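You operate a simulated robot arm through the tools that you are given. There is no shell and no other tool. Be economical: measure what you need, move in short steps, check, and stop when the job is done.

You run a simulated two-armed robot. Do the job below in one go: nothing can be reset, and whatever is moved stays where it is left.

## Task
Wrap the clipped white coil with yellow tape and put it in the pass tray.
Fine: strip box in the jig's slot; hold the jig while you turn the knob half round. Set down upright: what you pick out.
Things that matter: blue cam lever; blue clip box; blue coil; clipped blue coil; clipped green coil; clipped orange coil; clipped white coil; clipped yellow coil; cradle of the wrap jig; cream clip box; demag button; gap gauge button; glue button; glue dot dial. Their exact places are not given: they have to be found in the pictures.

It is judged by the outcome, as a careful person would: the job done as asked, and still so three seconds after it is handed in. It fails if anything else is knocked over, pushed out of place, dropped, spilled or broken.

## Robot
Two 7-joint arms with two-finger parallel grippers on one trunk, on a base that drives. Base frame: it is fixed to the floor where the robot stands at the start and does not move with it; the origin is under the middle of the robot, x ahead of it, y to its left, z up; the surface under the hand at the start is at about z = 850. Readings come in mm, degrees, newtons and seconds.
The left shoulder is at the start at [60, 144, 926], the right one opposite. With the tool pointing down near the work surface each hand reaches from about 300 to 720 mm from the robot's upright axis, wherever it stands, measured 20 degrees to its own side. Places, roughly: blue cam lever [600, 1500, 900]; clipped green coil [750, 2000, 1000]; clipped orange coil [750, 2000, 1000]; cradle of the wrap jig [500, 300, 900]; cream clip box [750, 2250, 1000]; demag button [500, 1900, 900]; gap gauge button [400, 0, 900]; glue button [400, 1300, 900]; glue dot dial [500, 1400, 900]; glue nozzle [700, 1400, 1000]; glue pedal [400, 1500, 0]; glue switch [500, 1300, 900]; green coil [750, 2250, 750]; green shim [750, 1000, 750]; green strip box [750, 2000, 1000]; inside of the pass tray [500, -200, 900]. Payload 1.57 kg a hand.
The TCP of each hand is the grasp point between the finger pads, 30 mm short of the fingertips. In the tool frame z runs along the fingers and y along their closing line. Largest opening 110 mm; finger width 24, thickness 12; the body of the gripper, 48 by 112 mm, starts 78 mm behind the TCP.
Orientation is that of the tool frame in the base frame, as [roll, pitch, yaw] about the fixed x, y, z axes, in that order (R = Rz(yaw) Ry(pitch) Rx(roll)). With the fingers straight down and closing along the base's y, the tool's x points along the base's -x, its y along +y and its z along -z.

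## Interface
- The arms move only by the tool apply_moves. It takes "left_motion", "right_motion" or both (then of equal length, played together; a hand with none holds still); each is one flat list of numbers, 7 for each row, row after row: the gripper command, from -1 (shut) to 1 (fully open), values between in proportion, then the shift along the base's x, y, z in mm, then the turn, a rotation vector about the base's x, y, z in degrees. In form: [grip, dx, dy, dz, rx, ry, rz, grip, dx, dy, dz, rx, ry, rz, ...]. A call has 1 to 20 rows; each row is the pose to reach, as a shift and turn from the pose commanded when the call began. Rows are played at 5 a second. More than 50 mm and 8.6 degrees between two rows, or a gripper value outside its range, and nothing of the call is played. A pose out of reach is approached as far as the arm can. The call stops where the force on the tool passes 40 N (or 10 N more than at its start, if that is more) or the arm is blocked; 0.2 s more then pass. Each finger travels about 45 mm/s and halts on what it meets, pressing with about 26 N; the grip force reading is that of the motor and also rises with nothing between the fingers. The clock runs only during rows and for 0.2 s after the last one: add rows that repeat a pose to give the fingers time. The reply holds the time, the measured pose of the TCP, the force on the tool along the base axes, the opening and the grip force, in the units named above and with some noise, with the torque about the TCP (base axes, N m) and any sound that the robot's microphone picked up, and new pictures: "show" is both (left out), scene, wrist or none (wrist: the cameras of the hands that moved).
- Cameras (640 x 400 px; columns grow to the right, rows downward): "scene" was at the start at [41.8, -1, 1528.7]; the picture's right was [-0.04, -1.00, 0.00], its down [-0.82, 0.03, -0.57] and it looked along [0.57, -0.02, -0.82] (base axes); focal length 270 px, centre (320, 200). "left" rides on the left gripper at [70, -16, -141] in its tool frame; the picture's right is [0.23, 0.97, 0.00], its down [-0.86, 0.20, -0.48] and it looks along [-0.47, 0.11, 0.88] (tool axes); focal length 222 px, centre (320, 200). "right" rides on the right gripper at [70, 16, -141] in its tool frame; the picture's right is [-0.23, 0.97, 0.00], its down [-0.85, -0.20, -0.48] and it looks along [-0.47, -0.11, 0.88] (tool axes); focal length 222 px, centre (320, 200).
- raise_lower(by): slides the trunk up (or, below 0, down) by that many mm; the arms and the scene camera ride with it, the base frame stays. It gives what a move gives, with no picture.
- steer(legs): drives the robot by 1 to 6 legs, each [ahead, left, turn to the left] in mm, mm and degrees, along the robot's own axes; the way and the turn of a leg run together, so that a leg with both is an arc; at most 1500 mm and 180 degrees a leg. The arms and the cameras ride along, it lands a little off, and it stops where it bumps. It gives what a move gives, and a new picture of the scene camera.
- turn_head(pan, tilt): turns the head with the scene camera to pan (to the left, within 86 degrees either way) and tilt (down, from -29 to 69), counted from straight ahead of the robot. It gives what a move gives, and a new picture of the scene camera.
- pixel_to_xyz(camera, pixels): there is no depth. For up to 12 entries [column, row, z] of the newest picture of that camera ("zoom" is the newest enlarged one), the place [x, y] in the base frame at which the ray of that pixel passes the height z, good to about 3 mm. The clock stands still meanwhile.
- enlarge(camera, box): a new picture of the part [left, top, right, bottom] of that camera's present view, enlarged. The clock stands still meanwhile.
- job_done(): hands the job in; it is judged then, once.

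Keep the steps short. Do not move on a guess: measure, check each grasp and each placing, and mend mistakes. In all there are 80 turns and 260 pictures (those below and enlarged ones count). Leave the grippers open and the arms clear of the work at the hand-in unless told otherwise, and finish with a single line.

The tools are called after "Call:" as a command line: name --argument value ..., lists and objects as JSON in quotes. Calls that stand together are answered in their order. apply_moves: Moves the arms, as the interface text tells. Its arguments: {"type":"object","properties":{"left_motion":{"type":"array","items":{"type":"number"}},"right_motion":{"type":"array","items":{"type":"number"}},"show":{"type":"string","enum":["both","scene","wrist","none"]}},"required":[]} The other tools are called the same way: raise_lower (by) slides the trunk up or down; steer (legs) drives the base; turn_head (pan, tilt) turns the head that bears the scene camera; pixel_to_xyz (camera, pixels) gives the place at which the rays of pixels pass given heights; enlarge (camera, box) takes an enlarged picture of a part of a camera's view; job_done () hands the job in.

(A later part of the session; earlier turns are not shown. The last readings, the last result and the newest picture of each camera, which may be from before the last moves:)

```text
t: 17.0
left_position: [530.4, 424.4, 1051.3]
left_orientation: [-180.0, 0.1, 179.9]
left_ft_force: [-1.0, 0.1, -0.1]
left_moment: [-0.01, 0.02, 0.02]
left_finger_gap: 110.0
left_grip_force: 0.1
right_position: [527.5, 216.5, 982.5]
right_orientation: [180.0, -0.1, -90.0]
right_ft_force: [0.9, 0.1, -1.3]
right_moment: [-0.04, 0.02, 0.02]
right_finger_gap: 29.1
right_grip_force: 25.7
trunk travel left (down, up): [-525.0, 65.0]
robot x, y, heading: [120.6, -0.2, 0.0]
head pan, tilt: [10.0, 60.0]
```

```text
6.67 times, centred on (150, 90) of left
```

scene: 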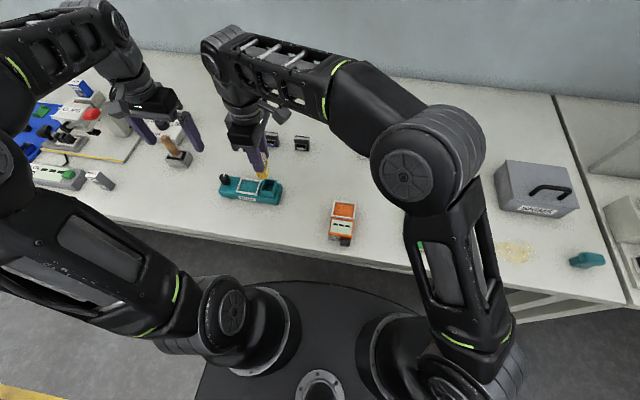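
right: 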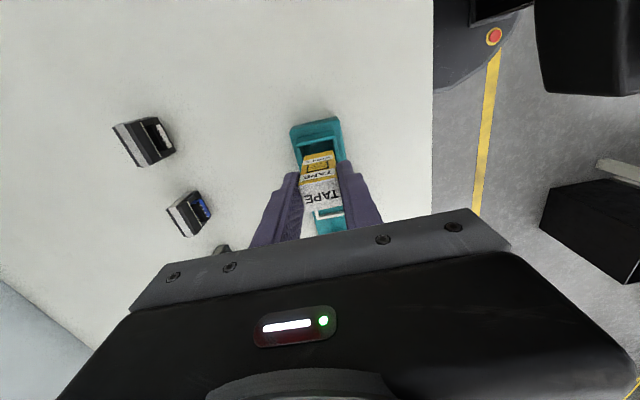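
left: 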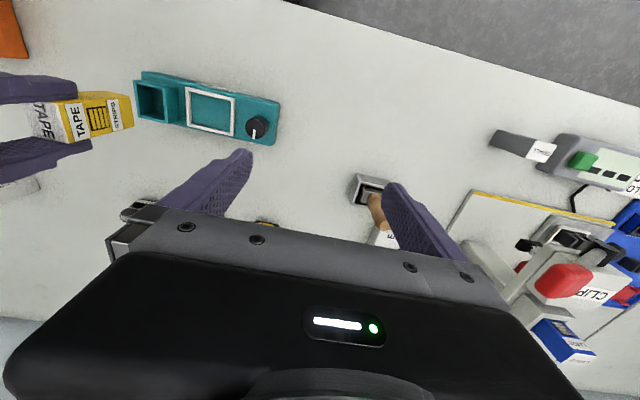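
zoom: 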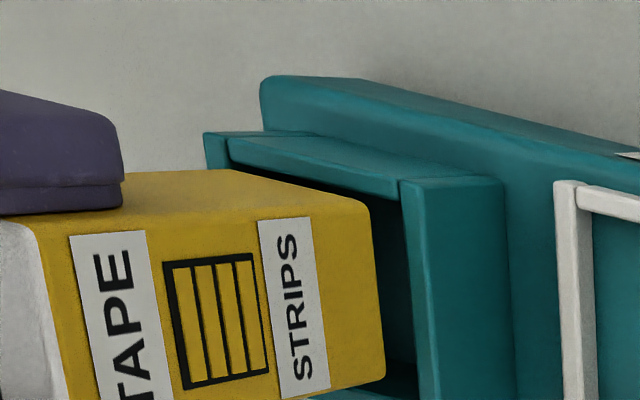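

Nearly in: another -1.5 mm in y, then descend slowly into the slot. The force limit guards this.

Call:
apply_moves --right_motion '[-1, 0, -1.5, 0, 0, 0, 0, -1, 0, -1.5, -4, 0, 0, 0, -1, 0, -1.5, -8, 0, 0, 0, -1, 0, -1.5, -12, 0, 0, 0, -1, 0, -1.5, -16, 0, 0, 0, -1, 0, -1.5, -16, 0, 0, 0]' --show "none"

Call:
enlarge --camera "scene" --box '[245, 165, 295, 205]'

Call:
enlarge --camera "right" --box '[270, 110, 370, 170]'

```text
t: 18.4
left_position: [530.0, 426.0, 1051.6]
left_orientation: [-180.0, 0.0, -180.0]
left_ft_force: [-0.5, 0.1, 0.0]
left_moment: [0.03, -0.01, 0.0]
left_finger_gap: 110.0
left_grip_force: 0.0
right_position: [527.9, 214.2, 966.3]
right_orientation: [179.8, -0.1, -90.1]
right_ft_force: [0.2, 0.6, -0.2]
right_moment: [0.01, -0.09, -0.01]
right_finger_gap: 29.0
right_grip_force: 25.8
trunk travel left (down, up): [-525.0, 65.0]
robot x, y, heading: [123.5, -1.4, 0.1]
head pan, tilt: [10.0, 60.0]
```

```text
10.00 times, centred on (270, 185) of scene
```

zoom: 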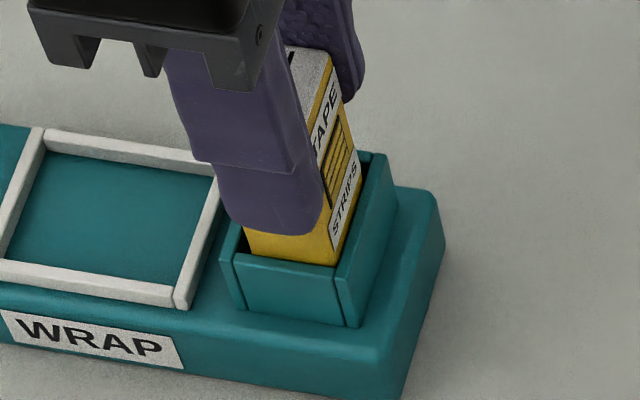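

```text
6.40 times, centred on (320, 140) of right
```

zoom: 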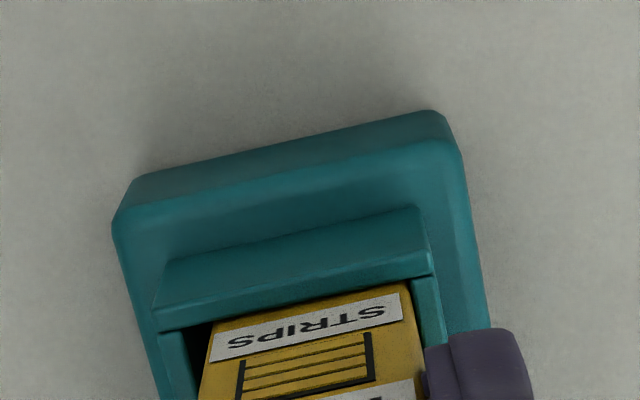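

The tape is inside the rim. I'll continue down slowly to the floor.

Call:
apply_moves --right_motion '[-1, 0, 0, -4, 0, 0, 0, -1, 0, 0, -8, 0, 0, 0, -1, 0, 0, -12, 0, 0, 0, -1, 0, 0, -15, 0, 0, 0, -1, 0, 0, -18, 0, 0, 0, -1, 0, 0, -20, 0, 0, 0, -1, 0, 0, -22, 0, 0, 0]' --show "none"

Call:
enlarge --camera "scene" --box '[210, 150, 310, 212]'

```text
t: 20.0
left_position: [528.9, 425.0, 1051.7]
left_orientation: [180.0, 0.1, -180.0]
left_ft_force: [0.2, -0.9, 0.6]
left_moment: [0.01, 0.0, 0.01]
left_finger_gap: 110.0
left_grip_force: 0.0
right_position: [528.2, 215.1, 945.9]
right_orientation: [-179.8, 0.4, -90.0]
right_ft_force: [2.9, -1.4, 30.7]
right_moment: [0.05, -0.07, -0.02]
right_finger_gap: 29.1
right_grip_force: 25.9
trunk travel left (down, up): [-525.0, 65.0]
robot x, y, heading: [128.9, 3.8, -0.1]
head pan, tilt: [10.0, 60.0]
```

```text
6.40 times, centred on (260, 181) of scene
```

zoom: 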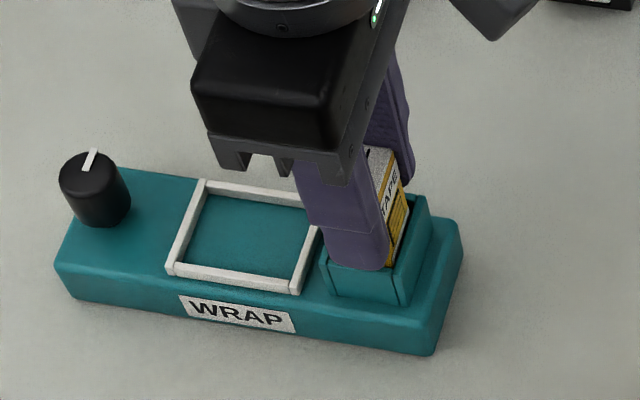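

The tape has bottomed out (31 N, TCP 946). Easing up, opening, lifting straight out.

Call:
apply_moves --right_motion '[-1, 0, 0, 2, 0, 0, 0, -0.2, 0, 0, 2, 0, 0, 0, 0.2, 0, 0, 2, 0, 0, 0, 0.2, 0, 0, 2, 0, 0, 0, 0.2, 0, 0, 30, 0, 0, 0, 0.2, 0, 0, 65, 0, 0, 0, 0.2, 0, 0, 100, 0, 0, 0]' --show "wrist"

Call:
enlarge --camera "scene" --box '[210, 150, 310, 212]'

```text
t: 21.6
left_position: [528.6, 425.8, 1051.3]
left_orientation: [-180.0, 0.1, -180.0]
left_ft_force: [-0.2, -1.4, 0.7]
left_moment: [0.01, -0.01, -0.03]
left_finger_gap: 110.1
left_grip_force: 0.2
right_position: [524.4, 216.0, 1048.1]
right_orientation: [-179.9, 0.0, -89.9]
right_ft_force: [-0.9, 1.8, 0.1]
right_moment: [-0.02, -0.05, 0.01]
right_finger_gap: 66.0
right_grip_force: 0.0
trunk travel left (down, up): [-525.0, 65.0]
robot x, y, heading: [123.7, 2.3, -0.1]
head pan, tilt: [10.0, 60.0]
```

right: 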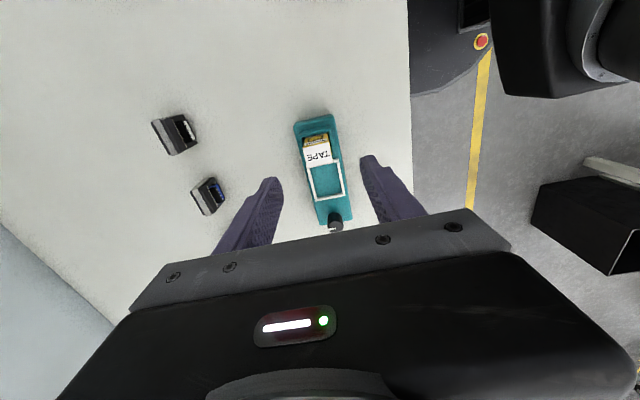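

```text
6.40 times, centred on (260, 181) of scene
```

zoom: 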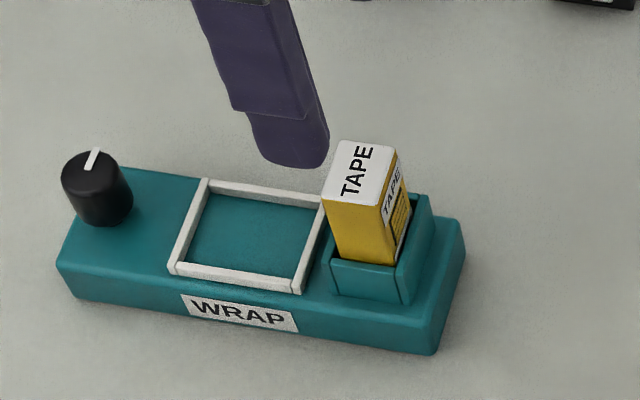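

The tape is upright in the slot. Now the right hand backs off to the right and the left hand goes over the white coil.

Call:
apply_moves --right_motion '[0.2, 0, -45, 0, 0, 0, 0, 0.2, 0, -90, 0, 0, 0, 0, 0.2, 0, -135, 0, 0, 0, 0, 0.2, -10, -180, 0, 0, 0, 0, 0.2, -20, -220, 0, 0, 0, 0, 0.2, -20, -250, 0, 0, 0, 0, 0.2, -20, -250, 0, 0, 0, 0, 0.2, -20, -250, 0, 0, 0, 0]' --left_motion '[0.6, 24, -16, 0, 0, 0, 0, 0.2, 48, -48, 0, 0, 0, 0, 0.2, 72, -80, 0, 0, 0, 0, 0.2, 96, -112, 0, 0, 0, 0, 0.2, 120, -144, 0, 0, 0, 0, 0.2, 144, -182, -10, 0, 0, 0, 0.2, 166, -222, -20, 0, 0, 0, 0.2, 185, -257, -40, 0, 0, 0]'

Call:
enlarge --camera "left" --box '[240, 90, 400, 210]'

```text
t: 23.4
left_position: [713.4, 167.2, 1010.1]
left_orientation: [-179.9, 0.0, 180.0]
left_ft_force: [0.7, 0.5, 0.2]
left_moment: [0.04, 0.03, 0.0]
left_finger_gap: 66.1
left_grip_force: 0.1
right_position: [507.2, -35.4, 1047.1]
right_orientation: [179.8, 0.1, -90.0]
right_ft_force: [0.3, 0.4, 0.0]
right_moment: [0.0, 0.02, -0.01]
right_finger_gap: 66.0
right_grip_force: 0.0
trunk travel left (down, up): [-525.0, 65.0]
robot x, y, heading: [123.1, -0.3, -0.1]
head pan, tilt: [10.0, 60.0]
```

scene: 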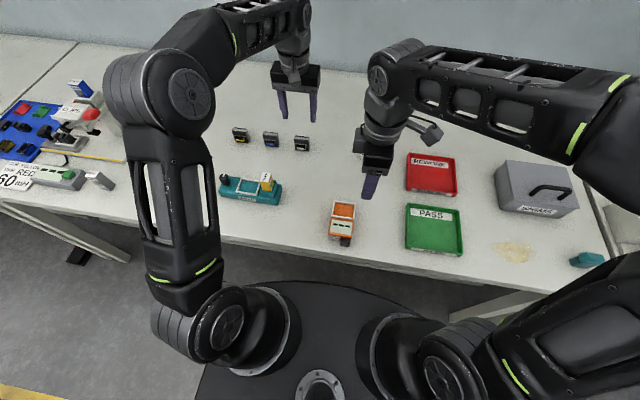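
right: 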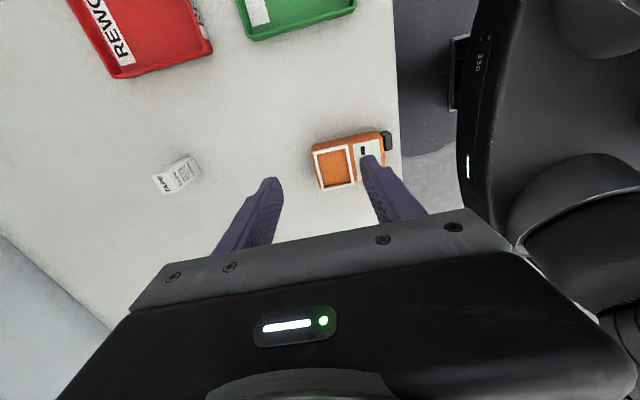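
left: 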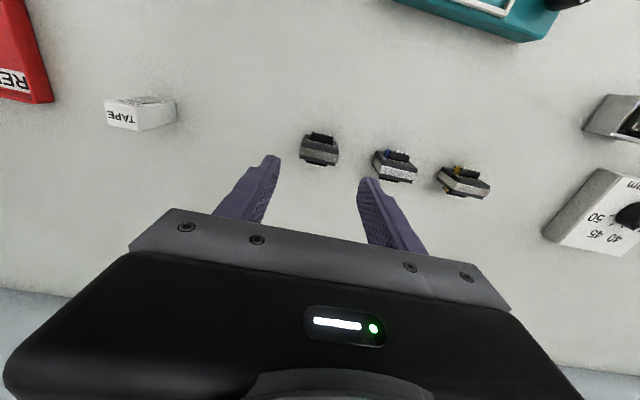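

```text
3.33 times, centred on (320, 150) of left
```

zoom: 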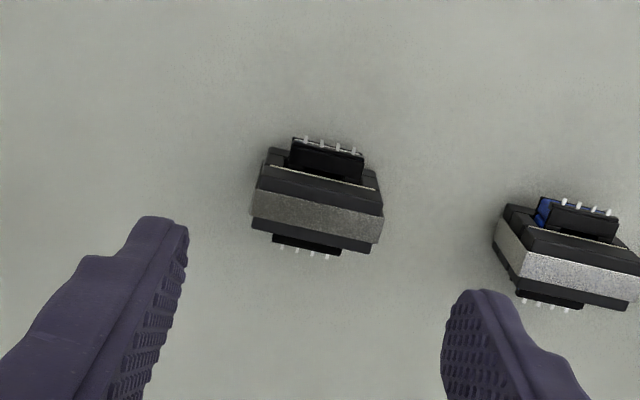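

Call:
pixel_to_xyz --camera "zoom" --pixels '[[252, 213, 894], [380, 240, 894], [258, 188, 894], [383, 212, 894], [270, 150, 894], [253, 228, 894], [373, 254, 894], [293, 137, 852], [362, 150, 852], [275, 246, 855], [340, 257, 855]]'

```text
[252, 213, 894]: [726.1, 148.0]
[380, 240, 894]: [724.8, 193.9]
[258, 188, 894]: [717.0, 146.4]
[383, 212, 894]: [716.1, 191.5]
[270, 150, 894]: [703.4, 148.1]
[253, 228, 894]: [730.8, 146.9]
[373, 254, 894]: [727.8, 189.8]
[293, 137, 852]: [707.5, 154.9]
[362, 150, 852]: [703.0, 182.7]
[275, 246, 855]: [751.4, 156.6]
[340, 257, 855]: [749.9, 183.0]
```

Coil centre is about (719.5, 169), 45 mm wide. Descending to TCP 893 with 10 mm clearance each side, then closing.

Call:
apply_moves --left_motion '[0.2, 6, 2, -25, 0, 0, 0, 0.2, 6, 2, -60, 0, 0, 0, 0.2, 6, 2, -90, 0, 0, 0, 0.2, 6, 2, -117, 0, 0, 0, 0.2, 6, 2, -117, 0, 0, 0, -0.3, 6, 2, -117, 0, 0, 0, -1, 6, 2, -117, 0, 0, 0, -1, 6, 2, -117, 0, 0, 0]' --show "wrist"

Call:
enlarge --camera "scene" --box '[260, 110, 340, 160]'

```text
t: 25.2
left_position: [718.0, 170.9, 892.7]
left_orientation: [-180.0, -0.2, -179.9]
left_ft_force: [0.1, -0.5, -0.1]
left_moment: [-0.03, -0.02, -0.03]
left_finger_gap: 43.7
left_grip_force: 26.5
right_position: [507.9, -34.7, 1047.2]
right_orientation: [179.9, 0.0, -90.0]
right_ft_force: [-0.3, -0.3, -0.1]
right_moment: [-0.02, -0.01, 0.01]
right_finger_gap: 65.8
right_grip_force: 0.0
trunk travel left (down, up): [-525.0, 65.0]
robot x, y, heading: [121.6, 1.0, -0.0]
head pan, tilt: [10.0, 60.0]
```

left: 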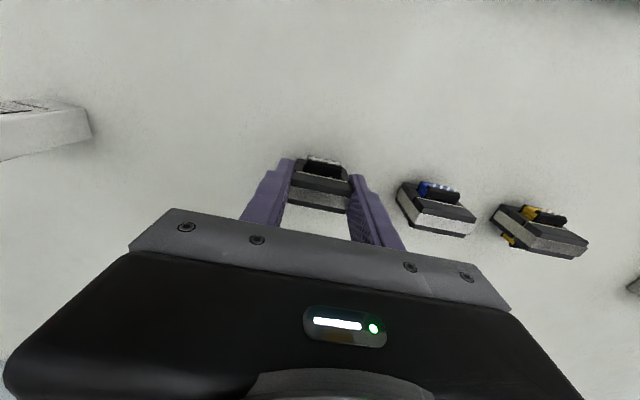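

```text
8.00 times, centred on (300, 135) of scene
```

zoom: 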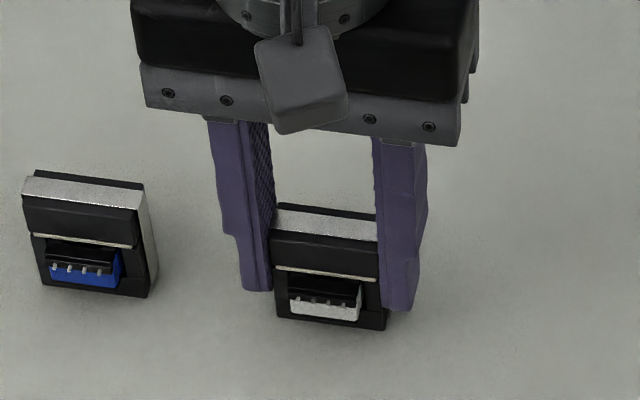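

Coil gripped (43.7 mm, 26.5 N). Lifting it and carrying it over the cradle at about (535, 284).

Call:
apply_moves --left_motion '[-1, 0, 0, 35, 0, 0, 0, -1, 0, 0, 70, 0, 0, 0, -1, 0, 0, 110, 0, 0, 0, -1, -35, 20, 115, 0, 0, 0, -1, -70, 42, 115, 0, 0, 0, -1, -105, 65, 115, 0, 0, 0, -1, -140, 87, 115, 0, 0, 0, -1, -165, 105, 100, 0, 0, 0, -1, -183, 113, 80, 0, 0, 0, -1, -183, 113, 80, 0, 0, 0]' --show "wrist"

Call:
enlarge --camera "scene" --box '[210, 140, 300, 210]'

Call:
enlarge --camera "left" --box '[250, 100, 410, 220]'

```text
t: 27.4
left_position: [533.6, 284.9, 975.4]
left_orientation: [-179.9, 0.0, -180.0]
left_ft_force: [-0.6, -0.2, -1.8]
left_moment: [0.0, 0.03, 0.01]
left_finger_gap: 43.4
left_grip_force: 25.9
right_position: [508.5, -34.5, 1047.9]
right_orientation: [179.9, 0.1, -90.0]
right_ft_force: [-0.2, -0.3, -0.3]
right_moment: [0.03, 0.0, -0.02]
right_finger_gap: 66.0
right_grip_force: 0.1
trunk travel left (down, up): [-525.0, 65.0]
robot x, y, heading: [122.7, -4.3, -0.1]
head pan, tilt: [10.0, 60.0]
```

left: 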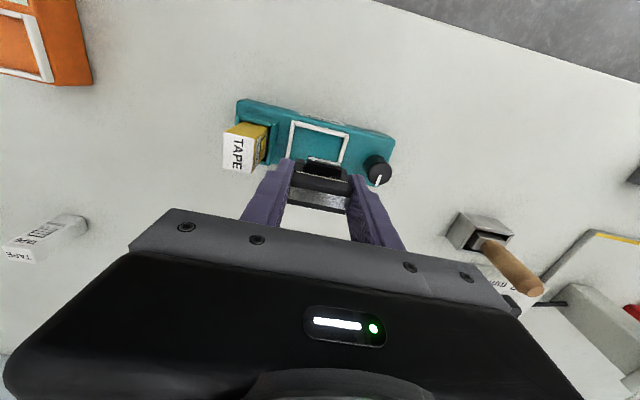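

```text
5.71 times, centred on (255, 175) of scene
```

zoom: 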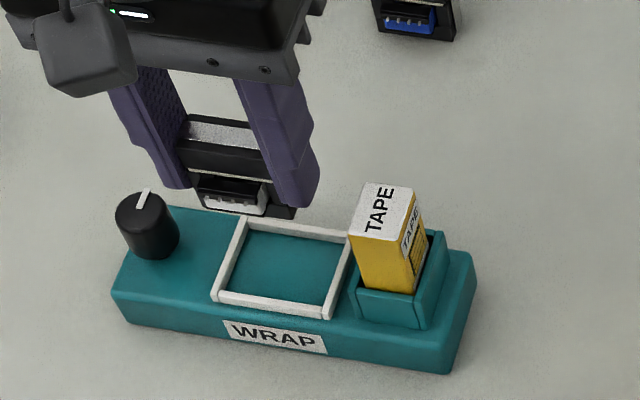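

```text
3.33 times, centred on (330, 160) of left
```

zoom: 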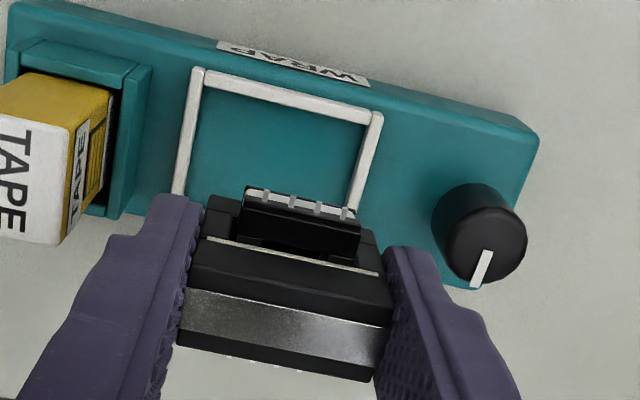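

Measuring the cradle and the coil bottom together.

Call:
pixel_to_xyz --camera "scene" --pixels '[[241, 178, 879], [260.6, 181.1, 879], [256.4, 195.5, 879], [236.1, 192.9, 879], [234, 176.75, 932], [250.3, 178.2, 932], [239, 194, 850], [246.5, 202, 850]]'

Call:
pixel_to_xyz --camera "zoom" --pixels '[[192, 68, 879], [383, 113, 879], [204, 86, 879], [366, 122, 879], [175, 195, 879], [356, 205, 879], [243, 190, 940], [357, 218, 940], [480, 270, 900]]'

Call:
enlarge --camera "scene" --box '[225, 160, 275, 200]'

```text
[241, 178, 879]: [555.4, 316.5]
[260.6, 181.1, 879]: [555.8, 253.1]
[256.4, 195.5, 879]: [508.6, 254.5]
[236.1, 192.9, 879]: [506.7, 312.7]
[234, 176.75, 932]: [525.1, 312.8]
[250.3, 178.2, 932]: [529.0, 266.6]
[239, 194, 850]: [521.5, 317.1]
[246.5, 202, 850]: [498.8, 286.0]
```

```text
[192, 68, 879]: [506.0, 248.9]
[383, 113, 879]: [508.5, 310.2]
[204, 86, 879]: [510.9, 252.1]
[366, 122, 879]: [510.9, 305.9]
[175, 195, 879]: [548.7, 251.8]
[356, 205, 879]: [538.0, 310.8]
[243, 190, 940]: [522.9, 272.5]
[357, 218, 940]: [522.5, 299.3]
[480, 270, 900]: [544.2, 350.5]
```

```text
10.00 times, centred on (250, 180) of scene
```

zoom: 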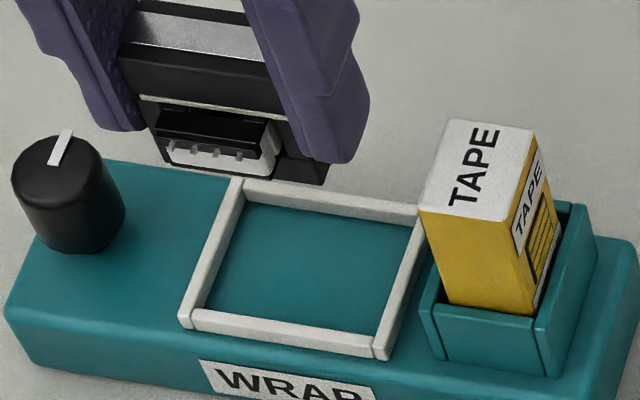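

The coil is about +5 mm in y and +4 mm in x relative to the cradle. I'll shift (-4, -5) and lower to just above the rim, then look.

Call:
apply_moves --left_motion '[-1, -4, -5, -10, 0, 0, 0, -1, -4, -5, -25, 0, 0, 0, -1, -4, -5, -40, 0, 0, 0, -1, -4, -5, -40, 0, 0, 0]' --show "none"

Call:
enlarge --camera "left" --box '[270, 110, 380, 190]'

Call:
enlarge --camera "scene" --box '[225, 160, 275, 200]'

```text
t: 28.4
left_position: [531.1, 280.2, 935.3]
left_orientation: [179.9, 0.1, -180.0]
left_ft_force: [-0.8, 0.8, -1.4]
left_moment: [-0.01, 0.03, -0.01]
left_finger_gap: 43.5
left_grip_force: 26.1
right_position: [508.1, -35.2, 1047.0]
right_orientation: [179.8, 0.0, -90.0]
right_ft_force: [0.6, 0.2, 0.4]
right_moment: [-0.01, -0.01, 0.01]
right_finger_gap: 66.2
right_grip_force: 0.0
trunk travel left (down, up): [-525.0, 65.0]
robot x, y, heading: [121.7, 0.1, 0.0]
head pan, tilt: [10.0, 60.0]
```

```text
5.00 times, centred on (325, 150) of left
```

zoom: 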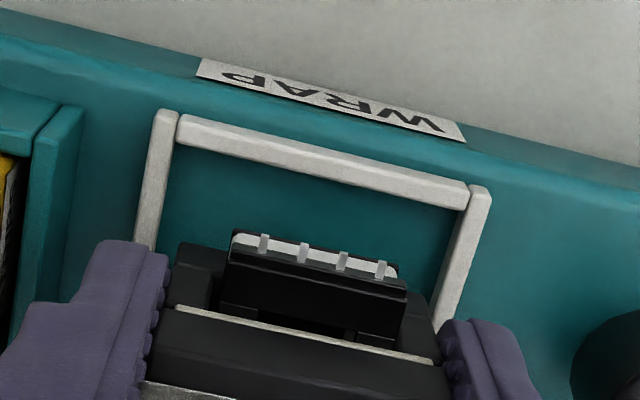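

```text
10.00 times, centred on (250, 180) of scene
```

zoom: 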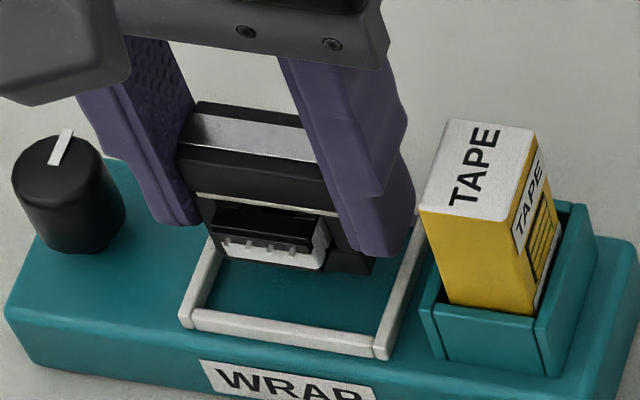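

Call:
pixel_to_xyz --camera "zoom" --pixels '[[372, 274, 892], [330, 274, 892], [214, 255, 892], [375, 345, 880], [195, 312, 880], [387, 352, 880], [180, 315, 880], [420, 245, 880], [405, 245, 880], [216, 250, 880]]'

Call:
pixel_to_xyz --camera "left" --pixels '[[294.5, 142.2, 880], [286, 167, 880], [354.4, 151.2, 880], [347, 172, 880], [295, 160, 892], [347, 174, 892], [306.6, 157, 905], [341, 164, 905]]'

```text
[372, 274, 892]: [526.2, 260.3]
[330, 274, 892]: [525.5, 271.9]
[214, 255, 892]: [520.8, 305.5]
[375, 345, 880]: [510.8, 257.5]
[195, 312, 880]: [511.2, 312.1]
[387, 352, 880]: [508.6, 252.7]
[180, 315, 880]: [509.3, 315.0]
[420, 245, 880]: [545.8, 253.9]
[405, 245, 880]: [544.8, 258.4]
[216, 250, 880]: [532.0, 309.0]
```

```text
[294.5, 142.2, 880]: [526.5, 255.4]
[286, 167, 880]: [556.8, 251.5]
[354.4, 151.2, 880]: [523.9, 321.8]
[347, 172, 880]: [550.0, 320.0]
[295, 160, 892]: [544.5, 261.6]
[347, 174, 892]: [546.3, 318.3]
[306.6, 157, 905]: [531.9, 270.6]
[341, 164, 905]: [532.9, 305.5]
```

Call:
pixel_to_xyz --camera "left" --pixels '[[296.4, 139.4, 880], [354.6, 151.4, 880], [290, 160, 880], [349, 170, 880], [292, 139, 880], [359, 149, 880], [307.4, 156.6, 900], [341.4, 164.6, 900]]'

```text
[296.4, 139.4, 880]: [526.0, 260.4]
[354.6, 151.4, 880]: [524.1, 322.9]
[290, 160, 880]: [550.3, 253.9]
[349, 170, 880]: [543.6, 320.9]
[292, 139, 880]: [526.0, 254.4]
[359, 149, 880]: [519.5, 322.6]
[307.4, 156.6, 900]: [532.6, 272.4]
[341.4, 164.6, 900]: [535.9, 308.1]
```

The unzoomed left picture was stale, so I'm ignoring those numbers. By the scene zoom the coil needs about -3 in x and +2 in y. Applying that and measuring in the left zoom.

Call:
apply_moves --left_motion '[-1, -3, 2, 0, 0, 0, 0, -1, -3, 2, -6, 0, 0, 0, -1, -3, 2, -6, 0, 0, 0]' --show "none"

Call:
enlarge --camera "scene" --box '[225, 160, 275, 200]'

Call:
enlarge --camera "left" --box '[270, 110, 380, 190]'

```text
t: 29.2
left_position: [528.2, 279.4, 930.3]
left_orientation: [-180.0, 0.0, 179.9]
left_ft_force: [-0.2, -0.7, -2.0]
left_moment: [0.0, -0.02, 0.01]
left_finger_gap: 43.6
left_grip_force: 25.9
right_position: [506.4, -34.3, 1047.1]
right_orientation: [179.9, 0.0, -90.0]
right_ft_force: [1.2, 0.1, 0.5]
right_moment: [-0.02, 0.0, -0.01]
right_finger_gap: 65.9
right_grip_force: 0.0
trunk travel left (down, up): [-525.0, 65.0]
robot x, y, heading: [120.7, 3.8, -0.3]
head pan, tilt: [10.0, 60.0]
```

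```text
10.00 times, centred on (250, 180) of scene
```

zoom: 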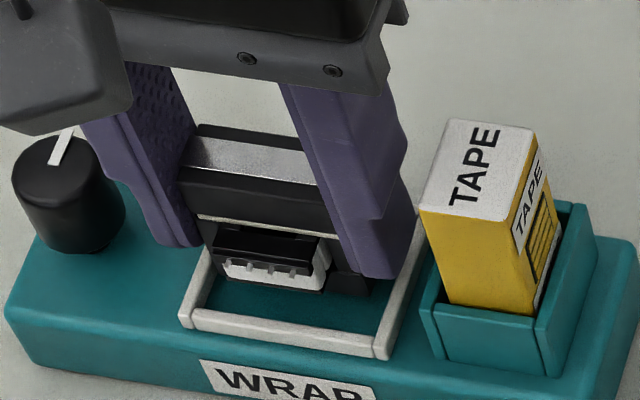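

```text
5.00 times, centred on (325, 150) of left
```

zoom: 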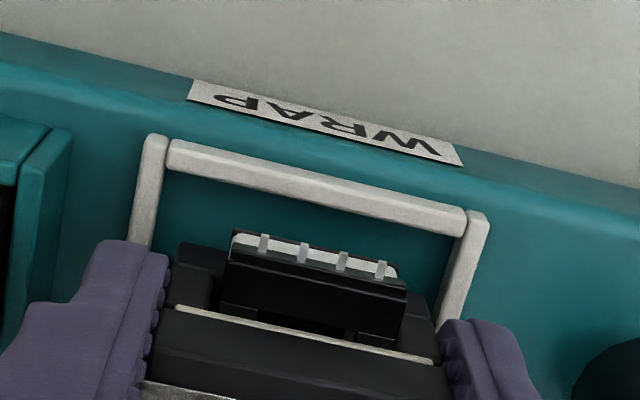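

Well placed; a last -1 mm in y and -1 mm in x, then down slowly to the floor (expect contact near TCP 917).

Call:
apply_moves --left_motion '[-1, -1, -1, 0, 0, 0, 0, -1, -1, -1, -4, 0, 0, 0, -1, -1, -1, -7, 0, 0, 0, -1, -1, -1, -10, 0, 0, 0, -1, -1, -1, -12, 0, 0, 0, -1, -1, -1, -14, 0, 0, 0]' --show "none"

Call:
enlarge --camera "scene" --box '[225, 160, 275, 200]'

Call:
enlarge --camera "left" --box '[270, 110, 380, 190]'

```text
t: 30.4
left_position: [528.1, 279.7, 923.4]
left_orientation: [179.9, 0.5, 179.9]
left_ft_force: [-10.1, -0.3, 24.2]
left_moment: [-0.13, 0.55, -0.02]
left_finger_gap: 43.7
left_grip_force: 25.9
right_position: [505.5, -35.5, 1047.8]
right_orientation: [-180.0, 0.1, -89.8]
right_ft_force: [-0.6, -0.3, 0.7]
right_moment: [0.0, -0.01, -0.02]
right_finger_gap: 65.6
right_grip_force: 0.0
trunk travel left (down, up): [-525.0, 65.0]
robot x, y, heading: [122.8, -1.2, 0.1]
head pan, tilt: [10.0, 60.0]
stopped in row 5 (left hand): the force on the tool passed its limit at 44 N (the readings are from after the stop); the commanded pose is now the measured one
```

```text
10.00 times, centred on (250, 180) of scene
```

zoom: 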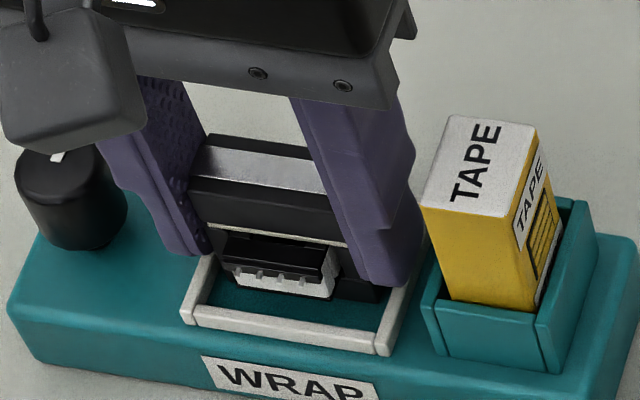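

```text
5.00 times, centred on (325, 150) of left
```

zoom: 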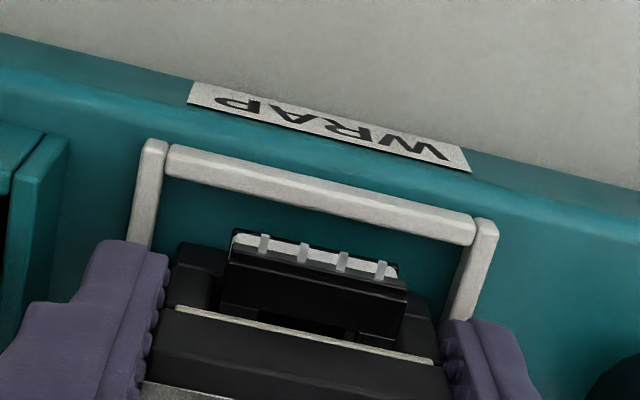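

It stopped at TCP 923 with 24 N. I need to tell whether it sits on the floor or on the rim, so I'll look closer.

Call:
enlarge --camera "scene" --box '[238, 178, 268, 198]'

Call:
enlarge --camera "left" --box '[280, 130, 380, 190]'

Call:
pixel_to_xyz --camera "scene" --pixels '[[219.5, 193, 880], [219.5, 193, 885], [219.5, 193, 890], [220.5, 198, 850]]'

```text
16.00 times, centred on (253, 188) of scene
```

zoom: 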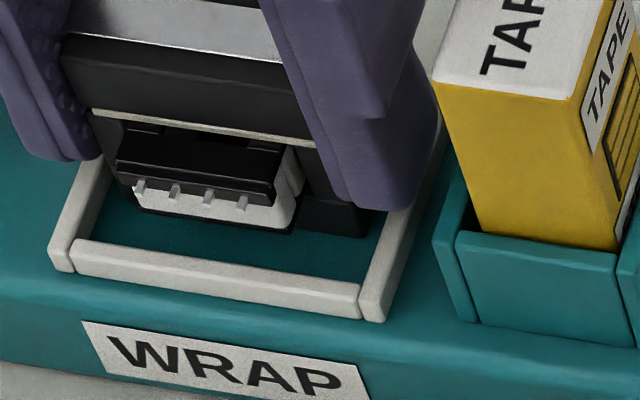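

```text
6.40 times, centred on (330, 160) of left
```

zoom: 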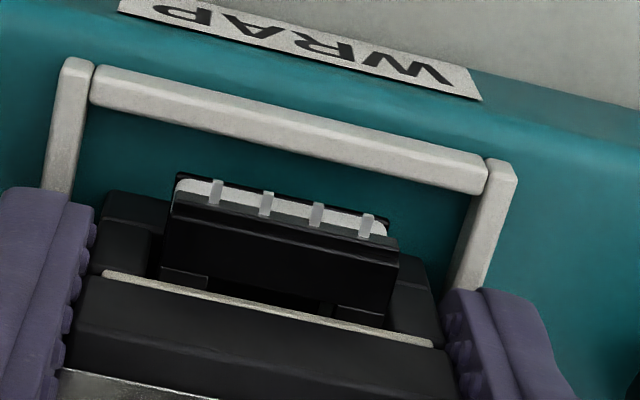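

```text
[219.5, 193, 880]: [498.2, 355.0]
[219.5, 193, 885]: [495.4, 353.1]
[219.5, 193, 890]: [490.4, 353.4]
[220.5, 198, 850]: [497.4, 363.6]
```

The jig's front top edge comes out at about z 880, so the coil bottom (about 880.5) seems to be on the cradle floor. There is a -10 N pull in x, so I'll relax by -1.5 mm in x and press slightly to confirm.

Call:
apply_moves --left_motion '[-1, -1.5, 0, 1, 0, 0, 0, -1, -1.5, 0, 0, 0, 0, 0, -1, -1.5, 0, -2, 0, 0, 0, -1, -1.5, 0, -3, 0, 0, 0]' --show "none"

Call:
enlarge --camera "scene" --box '[238, 178, 268, 198]'

```text
t: 31.2
left_position: [528.5, 280.6, 923.2]
left_orientation: [179.9, 0.9, -179.9]
left_ft_force: [-8.5, -0.4, 22.7]
left_moment: [-0.16, 0.5, 0.01]
left_finger_gap: 43.7
left_grip_force: 25.6
right_position: [504.8, -36.0, 1048.4]
right_orientation: [179.9, 0.1, -89.9]
right_ft_force: [-0.1, -0.1, -0.1]
right_moment: [0.01, -0.01, 0.04]
right_finger_gap: 66.0
right_grip_force: 0.1
trunk travel left (down, up): [-525.0, 65.0]
robot x, y, heading: [125.8, -1.1, 0.1]
head pan, tilt: [10.0, 60.0]
stopped in row 4 (left hand): the force on the tool passed its limit at 43 N (the readings are from after the stop); the commanded pose is now the measured one
```

```text
16.00 times, centred on (253, 188) of scene
```

zoom: 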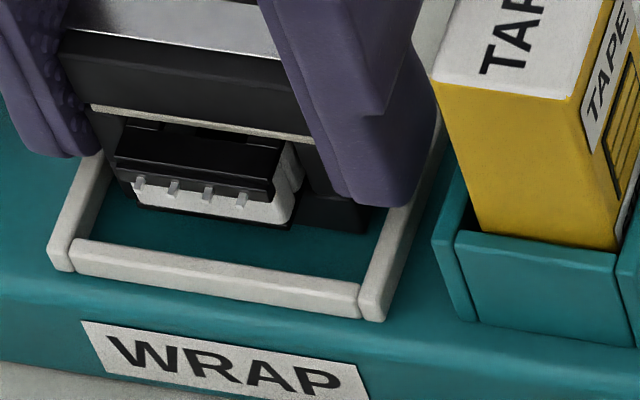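

The torque points to contact under the front of the coil base, where there is only floor, so it is on the cradle floor. Easing pressure and opening to 60 mm, no lift yet, then checking.

Call:
apply_moves --left_motion '[-1, 0, 0, 1, 0, 0, 0, -0.15, 0, 0, 1, 0, 0, 0, 0.02, 0, 0, 1, 0, 0, 0, 0.05, 0, 0, 1, 0, 0, 0]' --show "none"

Call:
enlarge --camera "scene" --box '[225, 160, 275, 200]'

Call:
enlarge --camera "left" --box '[270, 110, 380, 210]'

```text
t: 32.2
left_position: [529.8, 280.6, 922.7]
left_orientation: [179.8, 0.7, -179.9]
left_ft_force: [-0.3, 0.0, 0.3]
left_moment: [0.01, -0.01, 0.02]
left_finger_gap: 57.7
left_grip_force: 0.1
right_position: [506.7, -34.8, 1047.9]
right_orientation: [179.9, 0.1, -90.0]
right_ft_force: [-0.7, -1.0, 0.3]
right_moment: [0.03, -0.01, 0.01]
right_finger_gap: 66.2
right_grip_force: 0.1
trunk travel left (down, up): [-525.0, 65.0]
robot x, y, heading: [123.1, -0.1, -0.2]
head pan, tilt: [10.0, 60.0]
```

```text
10.00 times, centred on (250, 180) of scene
```

zoom: 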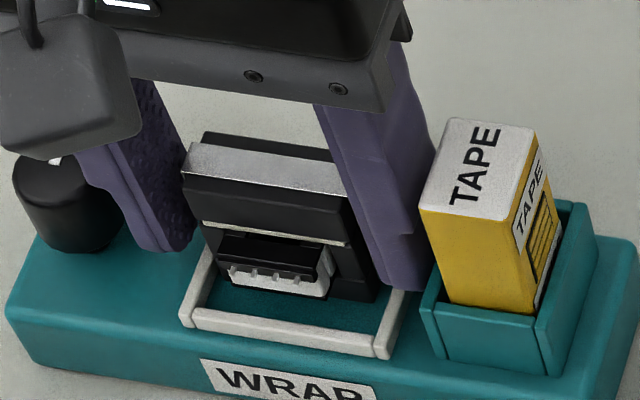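

```text
4.00 times, centred on (325, 160) of left
```

zoom: 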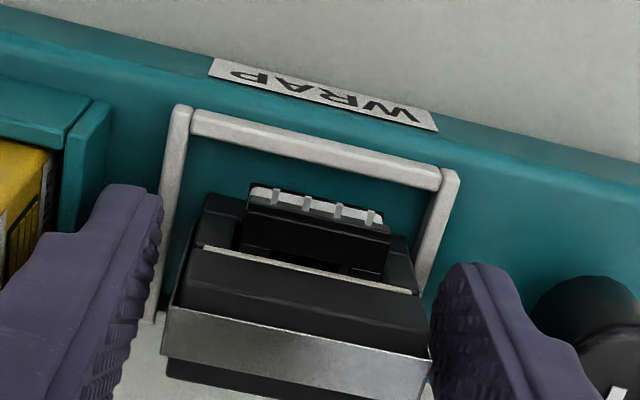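

The coil stands on its own. Lifting the left hand straight up to inspect the coil.

Call:
apply_moves --left_motion '[0.05, 0, 0, 20, 0, 0, 0, 0.05, 0, 0, 50, 0, 0, 0, 0.05, 0, 0, 90, 0, 0, 0, 0.05, 30, 0, 110, 0, 0, 0]' --show "none"

Call:
enlarge --camera "left" --box '[250, 80, 410, 190]'

Call:
enlarge --camera "scene" --box '[215, 150, 285, 205]'

```text
t: 33.2
left_position: [559.8, 282.1, 1033.9]
left_orientation: [179.9, 0.8, -179.9]
left_ft_force: [0.1, 0.6, 0.1]
left_moment: [-0.04, 0.04, 0.0]
left_finger_gap: 57.6
left_grip_force: 0.0
right_position: [507.8, -34.8, 1046.8]
right_orientation: [179.9, 0.0, -90.1]
right_ft_force: [0.7, 0.2, -0.3]
right_moment: [0.01, -0.01, 0.0]
right_finger_gap: 65.8
right_grip_force: 0.1
trunk travel left (down, up): [-525.0, 65.0]
robot x, y, heading: [123.4, 0.3, -0.1]
head pan, tilt: [10.0, 60.0]
```

```text
3.64 times, centred on (330, 135) of left
```

zoom: 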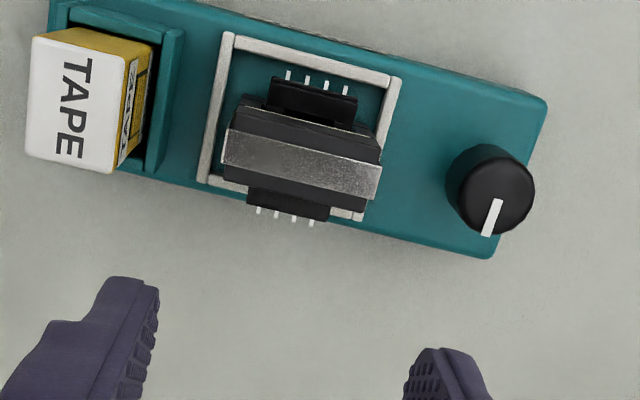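

```text
7.27 times, centred on (250, 178) of scene
```

zoom: 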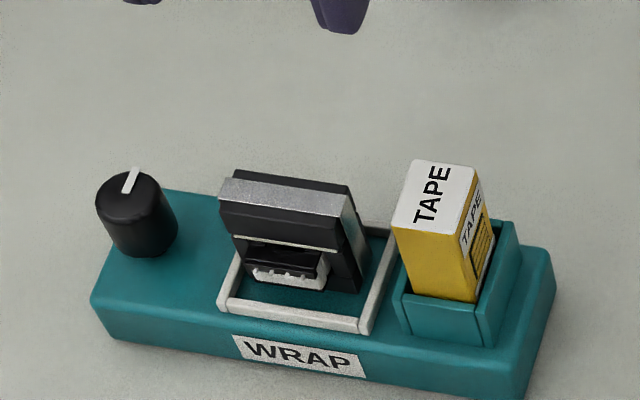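

Measuring the coil's pose in the cradle, from the left first and then the scene.

Call:
enlarge --camera "left" --box '[290, 85, 380, 145]'

```text
6.67 times, centred on (335, 115) of left
```

zoom: 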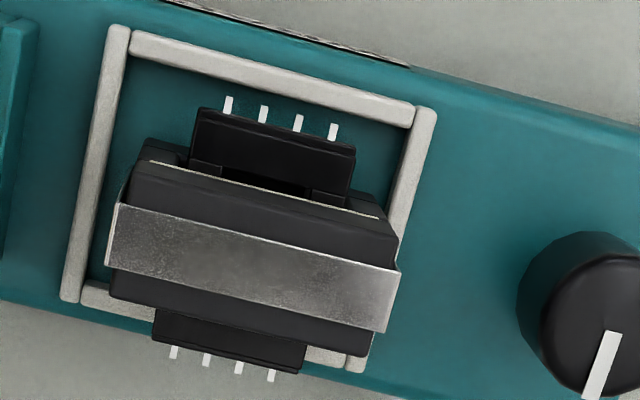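

Call:
pixel_to_xyz --camera "zoom" --pixels '[[132, 55, 885], [410, 127, 885], [85, 283, 885], [365, 355, 885], [62, 300, 885], [365, 372, 885], [145, 142, 881], [372, 195, 881], [118, 200, 924], [400, 270, 924], [105, 268, 924], [388, 333, 924]]'

Call:
enlarge --camera "scene" --box '[230, 165, 270, 197]'

```text
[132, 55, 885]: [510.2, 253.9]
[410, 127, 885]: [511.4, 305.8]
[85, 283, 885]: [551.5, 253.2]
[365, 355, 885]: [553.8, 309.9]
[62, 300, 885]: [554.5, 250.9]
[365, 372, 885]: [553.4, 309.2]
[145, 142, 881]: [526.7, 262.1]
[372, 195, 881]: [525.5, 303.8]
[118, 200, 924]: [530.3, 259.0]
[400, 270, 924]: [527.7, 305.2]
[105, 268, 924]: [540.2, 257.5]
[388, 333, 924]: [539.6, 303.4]
```

```text
12.50 times, centred on (250, 181) of scene
```

zoom: 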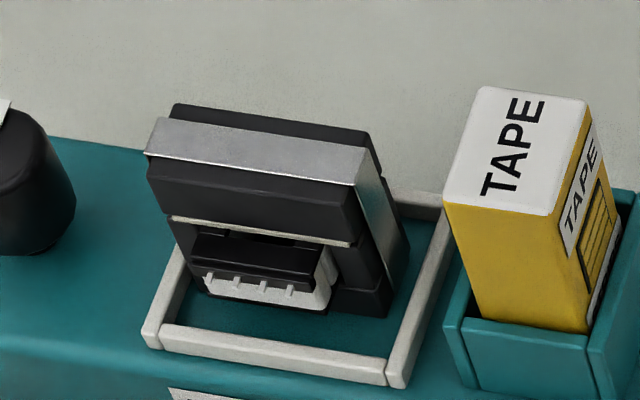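

The coil stands upright inside the cradle frame. Now I'll measure the knob with the left camera, and the scene too.

Call:
enlarge --camera "left" --box '[340, 90, 420, 160]'

```text
5.71 times, centred on (380, 125) of left
```

zoom: 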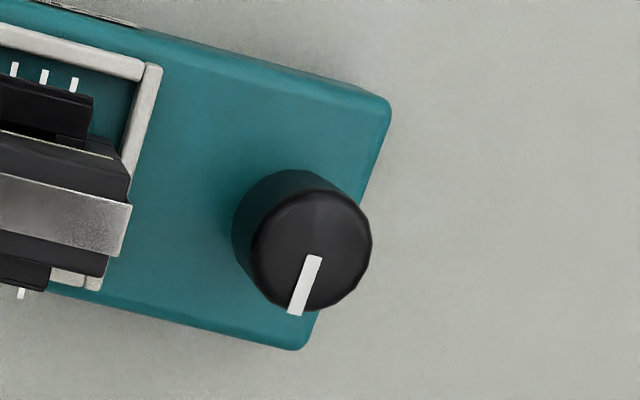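

Call:
pixel_to_xyz --camera "zoom" --pixels '[[290, 226, 880], [312, 250, 900], [312, 250, 905], [312, 250, 910], [312, 250, 915], [252, 250, 905], [372, 250, 905], [388, 105, 880], [300, 348, 880], [312, 256, 905], [295, 315, 905]]'

Call:
enlarge --camera "scene" --box '[210, 160, 260, 200]'

```text
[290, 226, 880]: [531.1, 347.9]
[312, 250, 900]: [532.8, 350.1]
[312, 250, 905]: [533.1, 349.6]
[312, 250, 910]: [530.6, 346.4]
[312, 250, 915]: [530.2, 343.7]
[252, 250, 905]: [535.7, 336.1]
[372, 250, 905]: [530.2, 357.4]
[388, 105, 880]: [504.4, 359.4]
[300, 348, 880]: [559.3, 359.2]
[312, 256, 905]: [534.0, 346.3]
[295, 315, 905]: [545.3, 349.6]
```

```text
10.00 times, centred on (235, 180) of scene
```

zoom: 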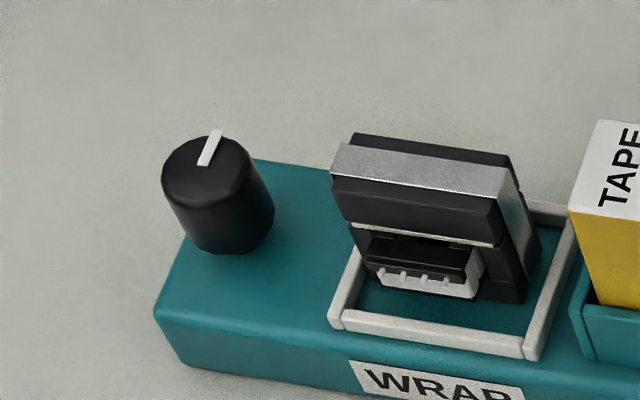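

Call:
pixel_to_xyz --camera "zoom" --pixels '[[206, 172, 900], [206, 172, 905], [206, 172, 910], [206, 172, 915], [228, 235, 880], [160, 172, 908], [250, 172, 908]]'

```text
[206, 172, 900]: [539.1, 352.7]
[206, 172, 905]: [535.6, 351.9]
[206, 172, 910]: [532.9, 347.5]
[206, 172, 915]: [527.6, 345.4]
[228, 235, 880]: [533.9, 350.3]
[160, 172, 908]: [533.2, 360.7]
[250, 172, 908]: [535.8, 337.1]
```

Knob: centre about (532, 348.5), diameter about 23, top about z 909. The jig spans x 502–558. I'll move the right hand above the slot end, opened to 90, and the left hand above the knob turned -90°.

Call:
apply_moves --left_motion '[0.05, -10, 25, 0, 0, 0, -8.2, 0.05, -20, 45, 0, 0, 0, -16.4, 0.05, -28, 66, 0, 0, 0, -24.6, 0.05, -28, 66, 0, 0, 0, -32.8, 0.05, -28, 66, 0, 0, 0, -41, 0.05, -28, 66, 0, 0, 0, -49.2, 0.05, -28, 66, 0, 0, 0, -57.4, 0.05, -28, 66, 0, 0, 0, -65.6, 0.05, -28, 66, 0, 0, 0, -73.8, 0.05, -28, 66, 0, 0, 0, -82, 0.05, -28, 66, 0, 0, 0, -90, 0.05, -28, 66, 0, 0, 0, -90]' --right_motion '[0.64, 0, 0, 0, 0, 0, 0, 0.64, 0, 0, 0, 0, 0, 0, 0.64, 5, 20, 0, 0, 0, 0, 0.64, 10, 50, 0, 0, 0, 0, 0.64, 15, 85, 0, 0, 0, 0, 0.64, 20, 120, 0, 0, 0, 0, 0.64, 24, 150, 0, 0, 0, 0, 0.64, 24, 180, 0, 0, 0, 0, 0.64, 24, 205, 0, 0, 0, 0, 0.64, 24, 230, 0, 0, 0, 0, 0.64, 24, 247, 0, 0, 0, 0, 0.64, 24, 247, 0, 0, 0, 0]'

Call:
enlarge --camera "right" --box '[220, 90, 420, 215]'

Call:
enlarge --camera "left" --box '[220, 90, 420, 215]'

```text
t: 35.8
left_position: [532.2, 347.2, 1031.7]
left_orientation: [179.9, 0.7, 89.8]
left_ft_force: [0.0, 0.2, -0.2]
left_moment: [0.02, 0.01, 0.0]
left_finger_gap: 57.8
left_grip_force: 0.0
right_position: [530.4, 213.9, 1049.3]
right_orientation: [-180.0, 0.1, -90.0]
right_ft_force: [1.1, 0.5, -0.2]
right_moment: [0.01, 0.0, -0.01]
right_finger_gap: 90.3
right_grip_force: 0.3
trunk travel left (down, up): [-525.0, 65.0]
robot x, y, heading: [123.0, 2.0, -0.1]
head pan, tilt: [10.0, 60.0]
```

scene: 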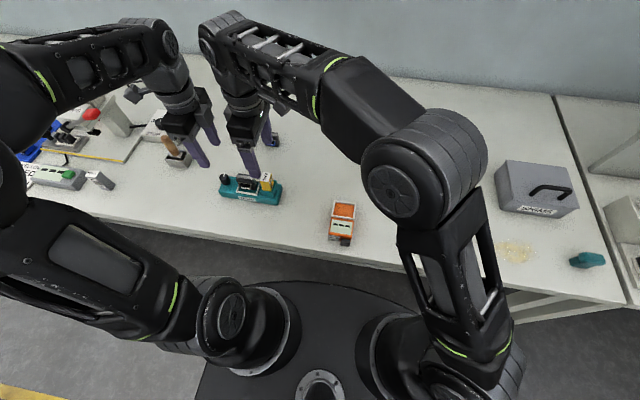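
right: 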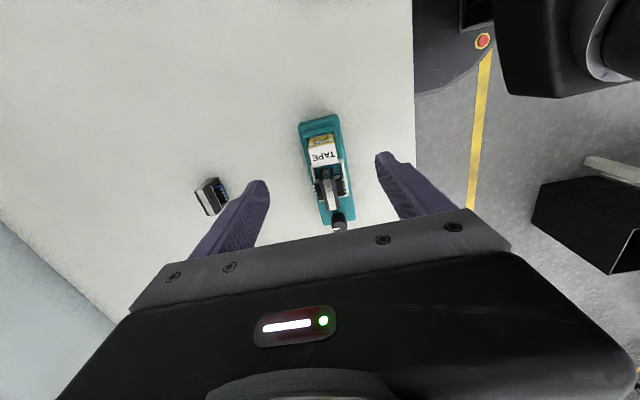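
left: 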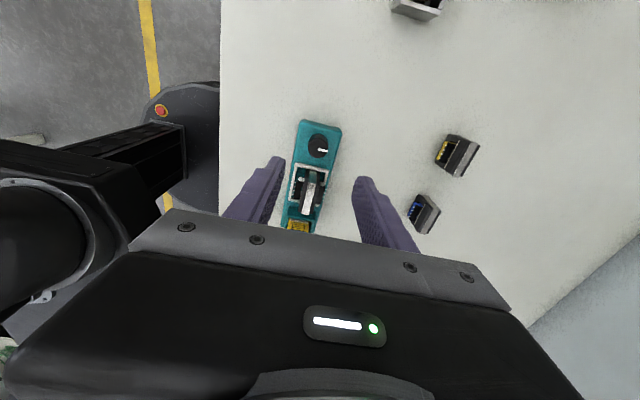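

```text
3.20 times, centred on (320, 152) of right
```

zoom: 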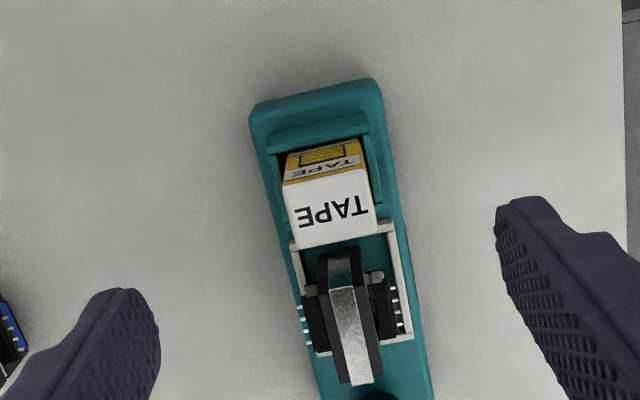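

```text
3.20 times, centred on (320, 152) of left
```

zoom: 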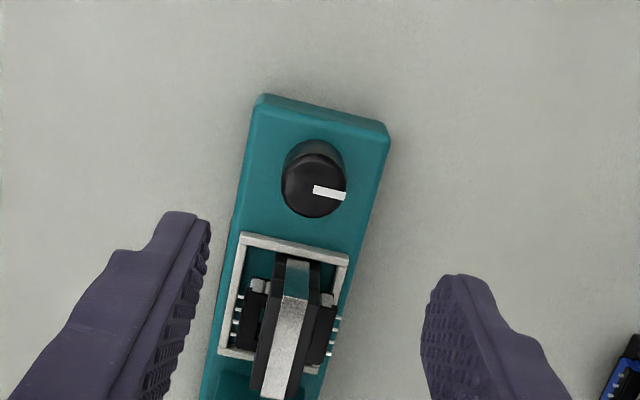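

The views are clear. I'll zoom in on the coil in the cradle to check the seating fore and aft.

Call:
enlarge --camera "left" --box '[275, 150, 345, 220]'

Call:
enlarge --camera "right" --box '[290, 140, 370, 220]'

```text
5.71 times, centred on (310, 185) of left
```

zoom: 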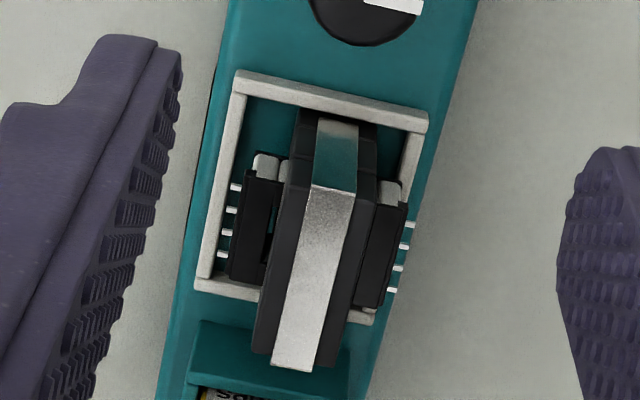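

```text
5.00 times, centred on (330, 180) of right
```

zoom: 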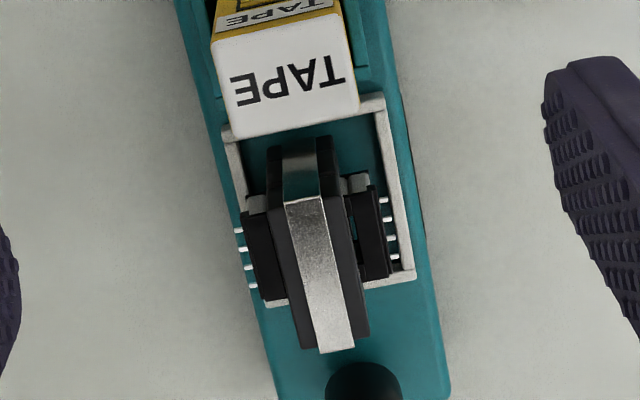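

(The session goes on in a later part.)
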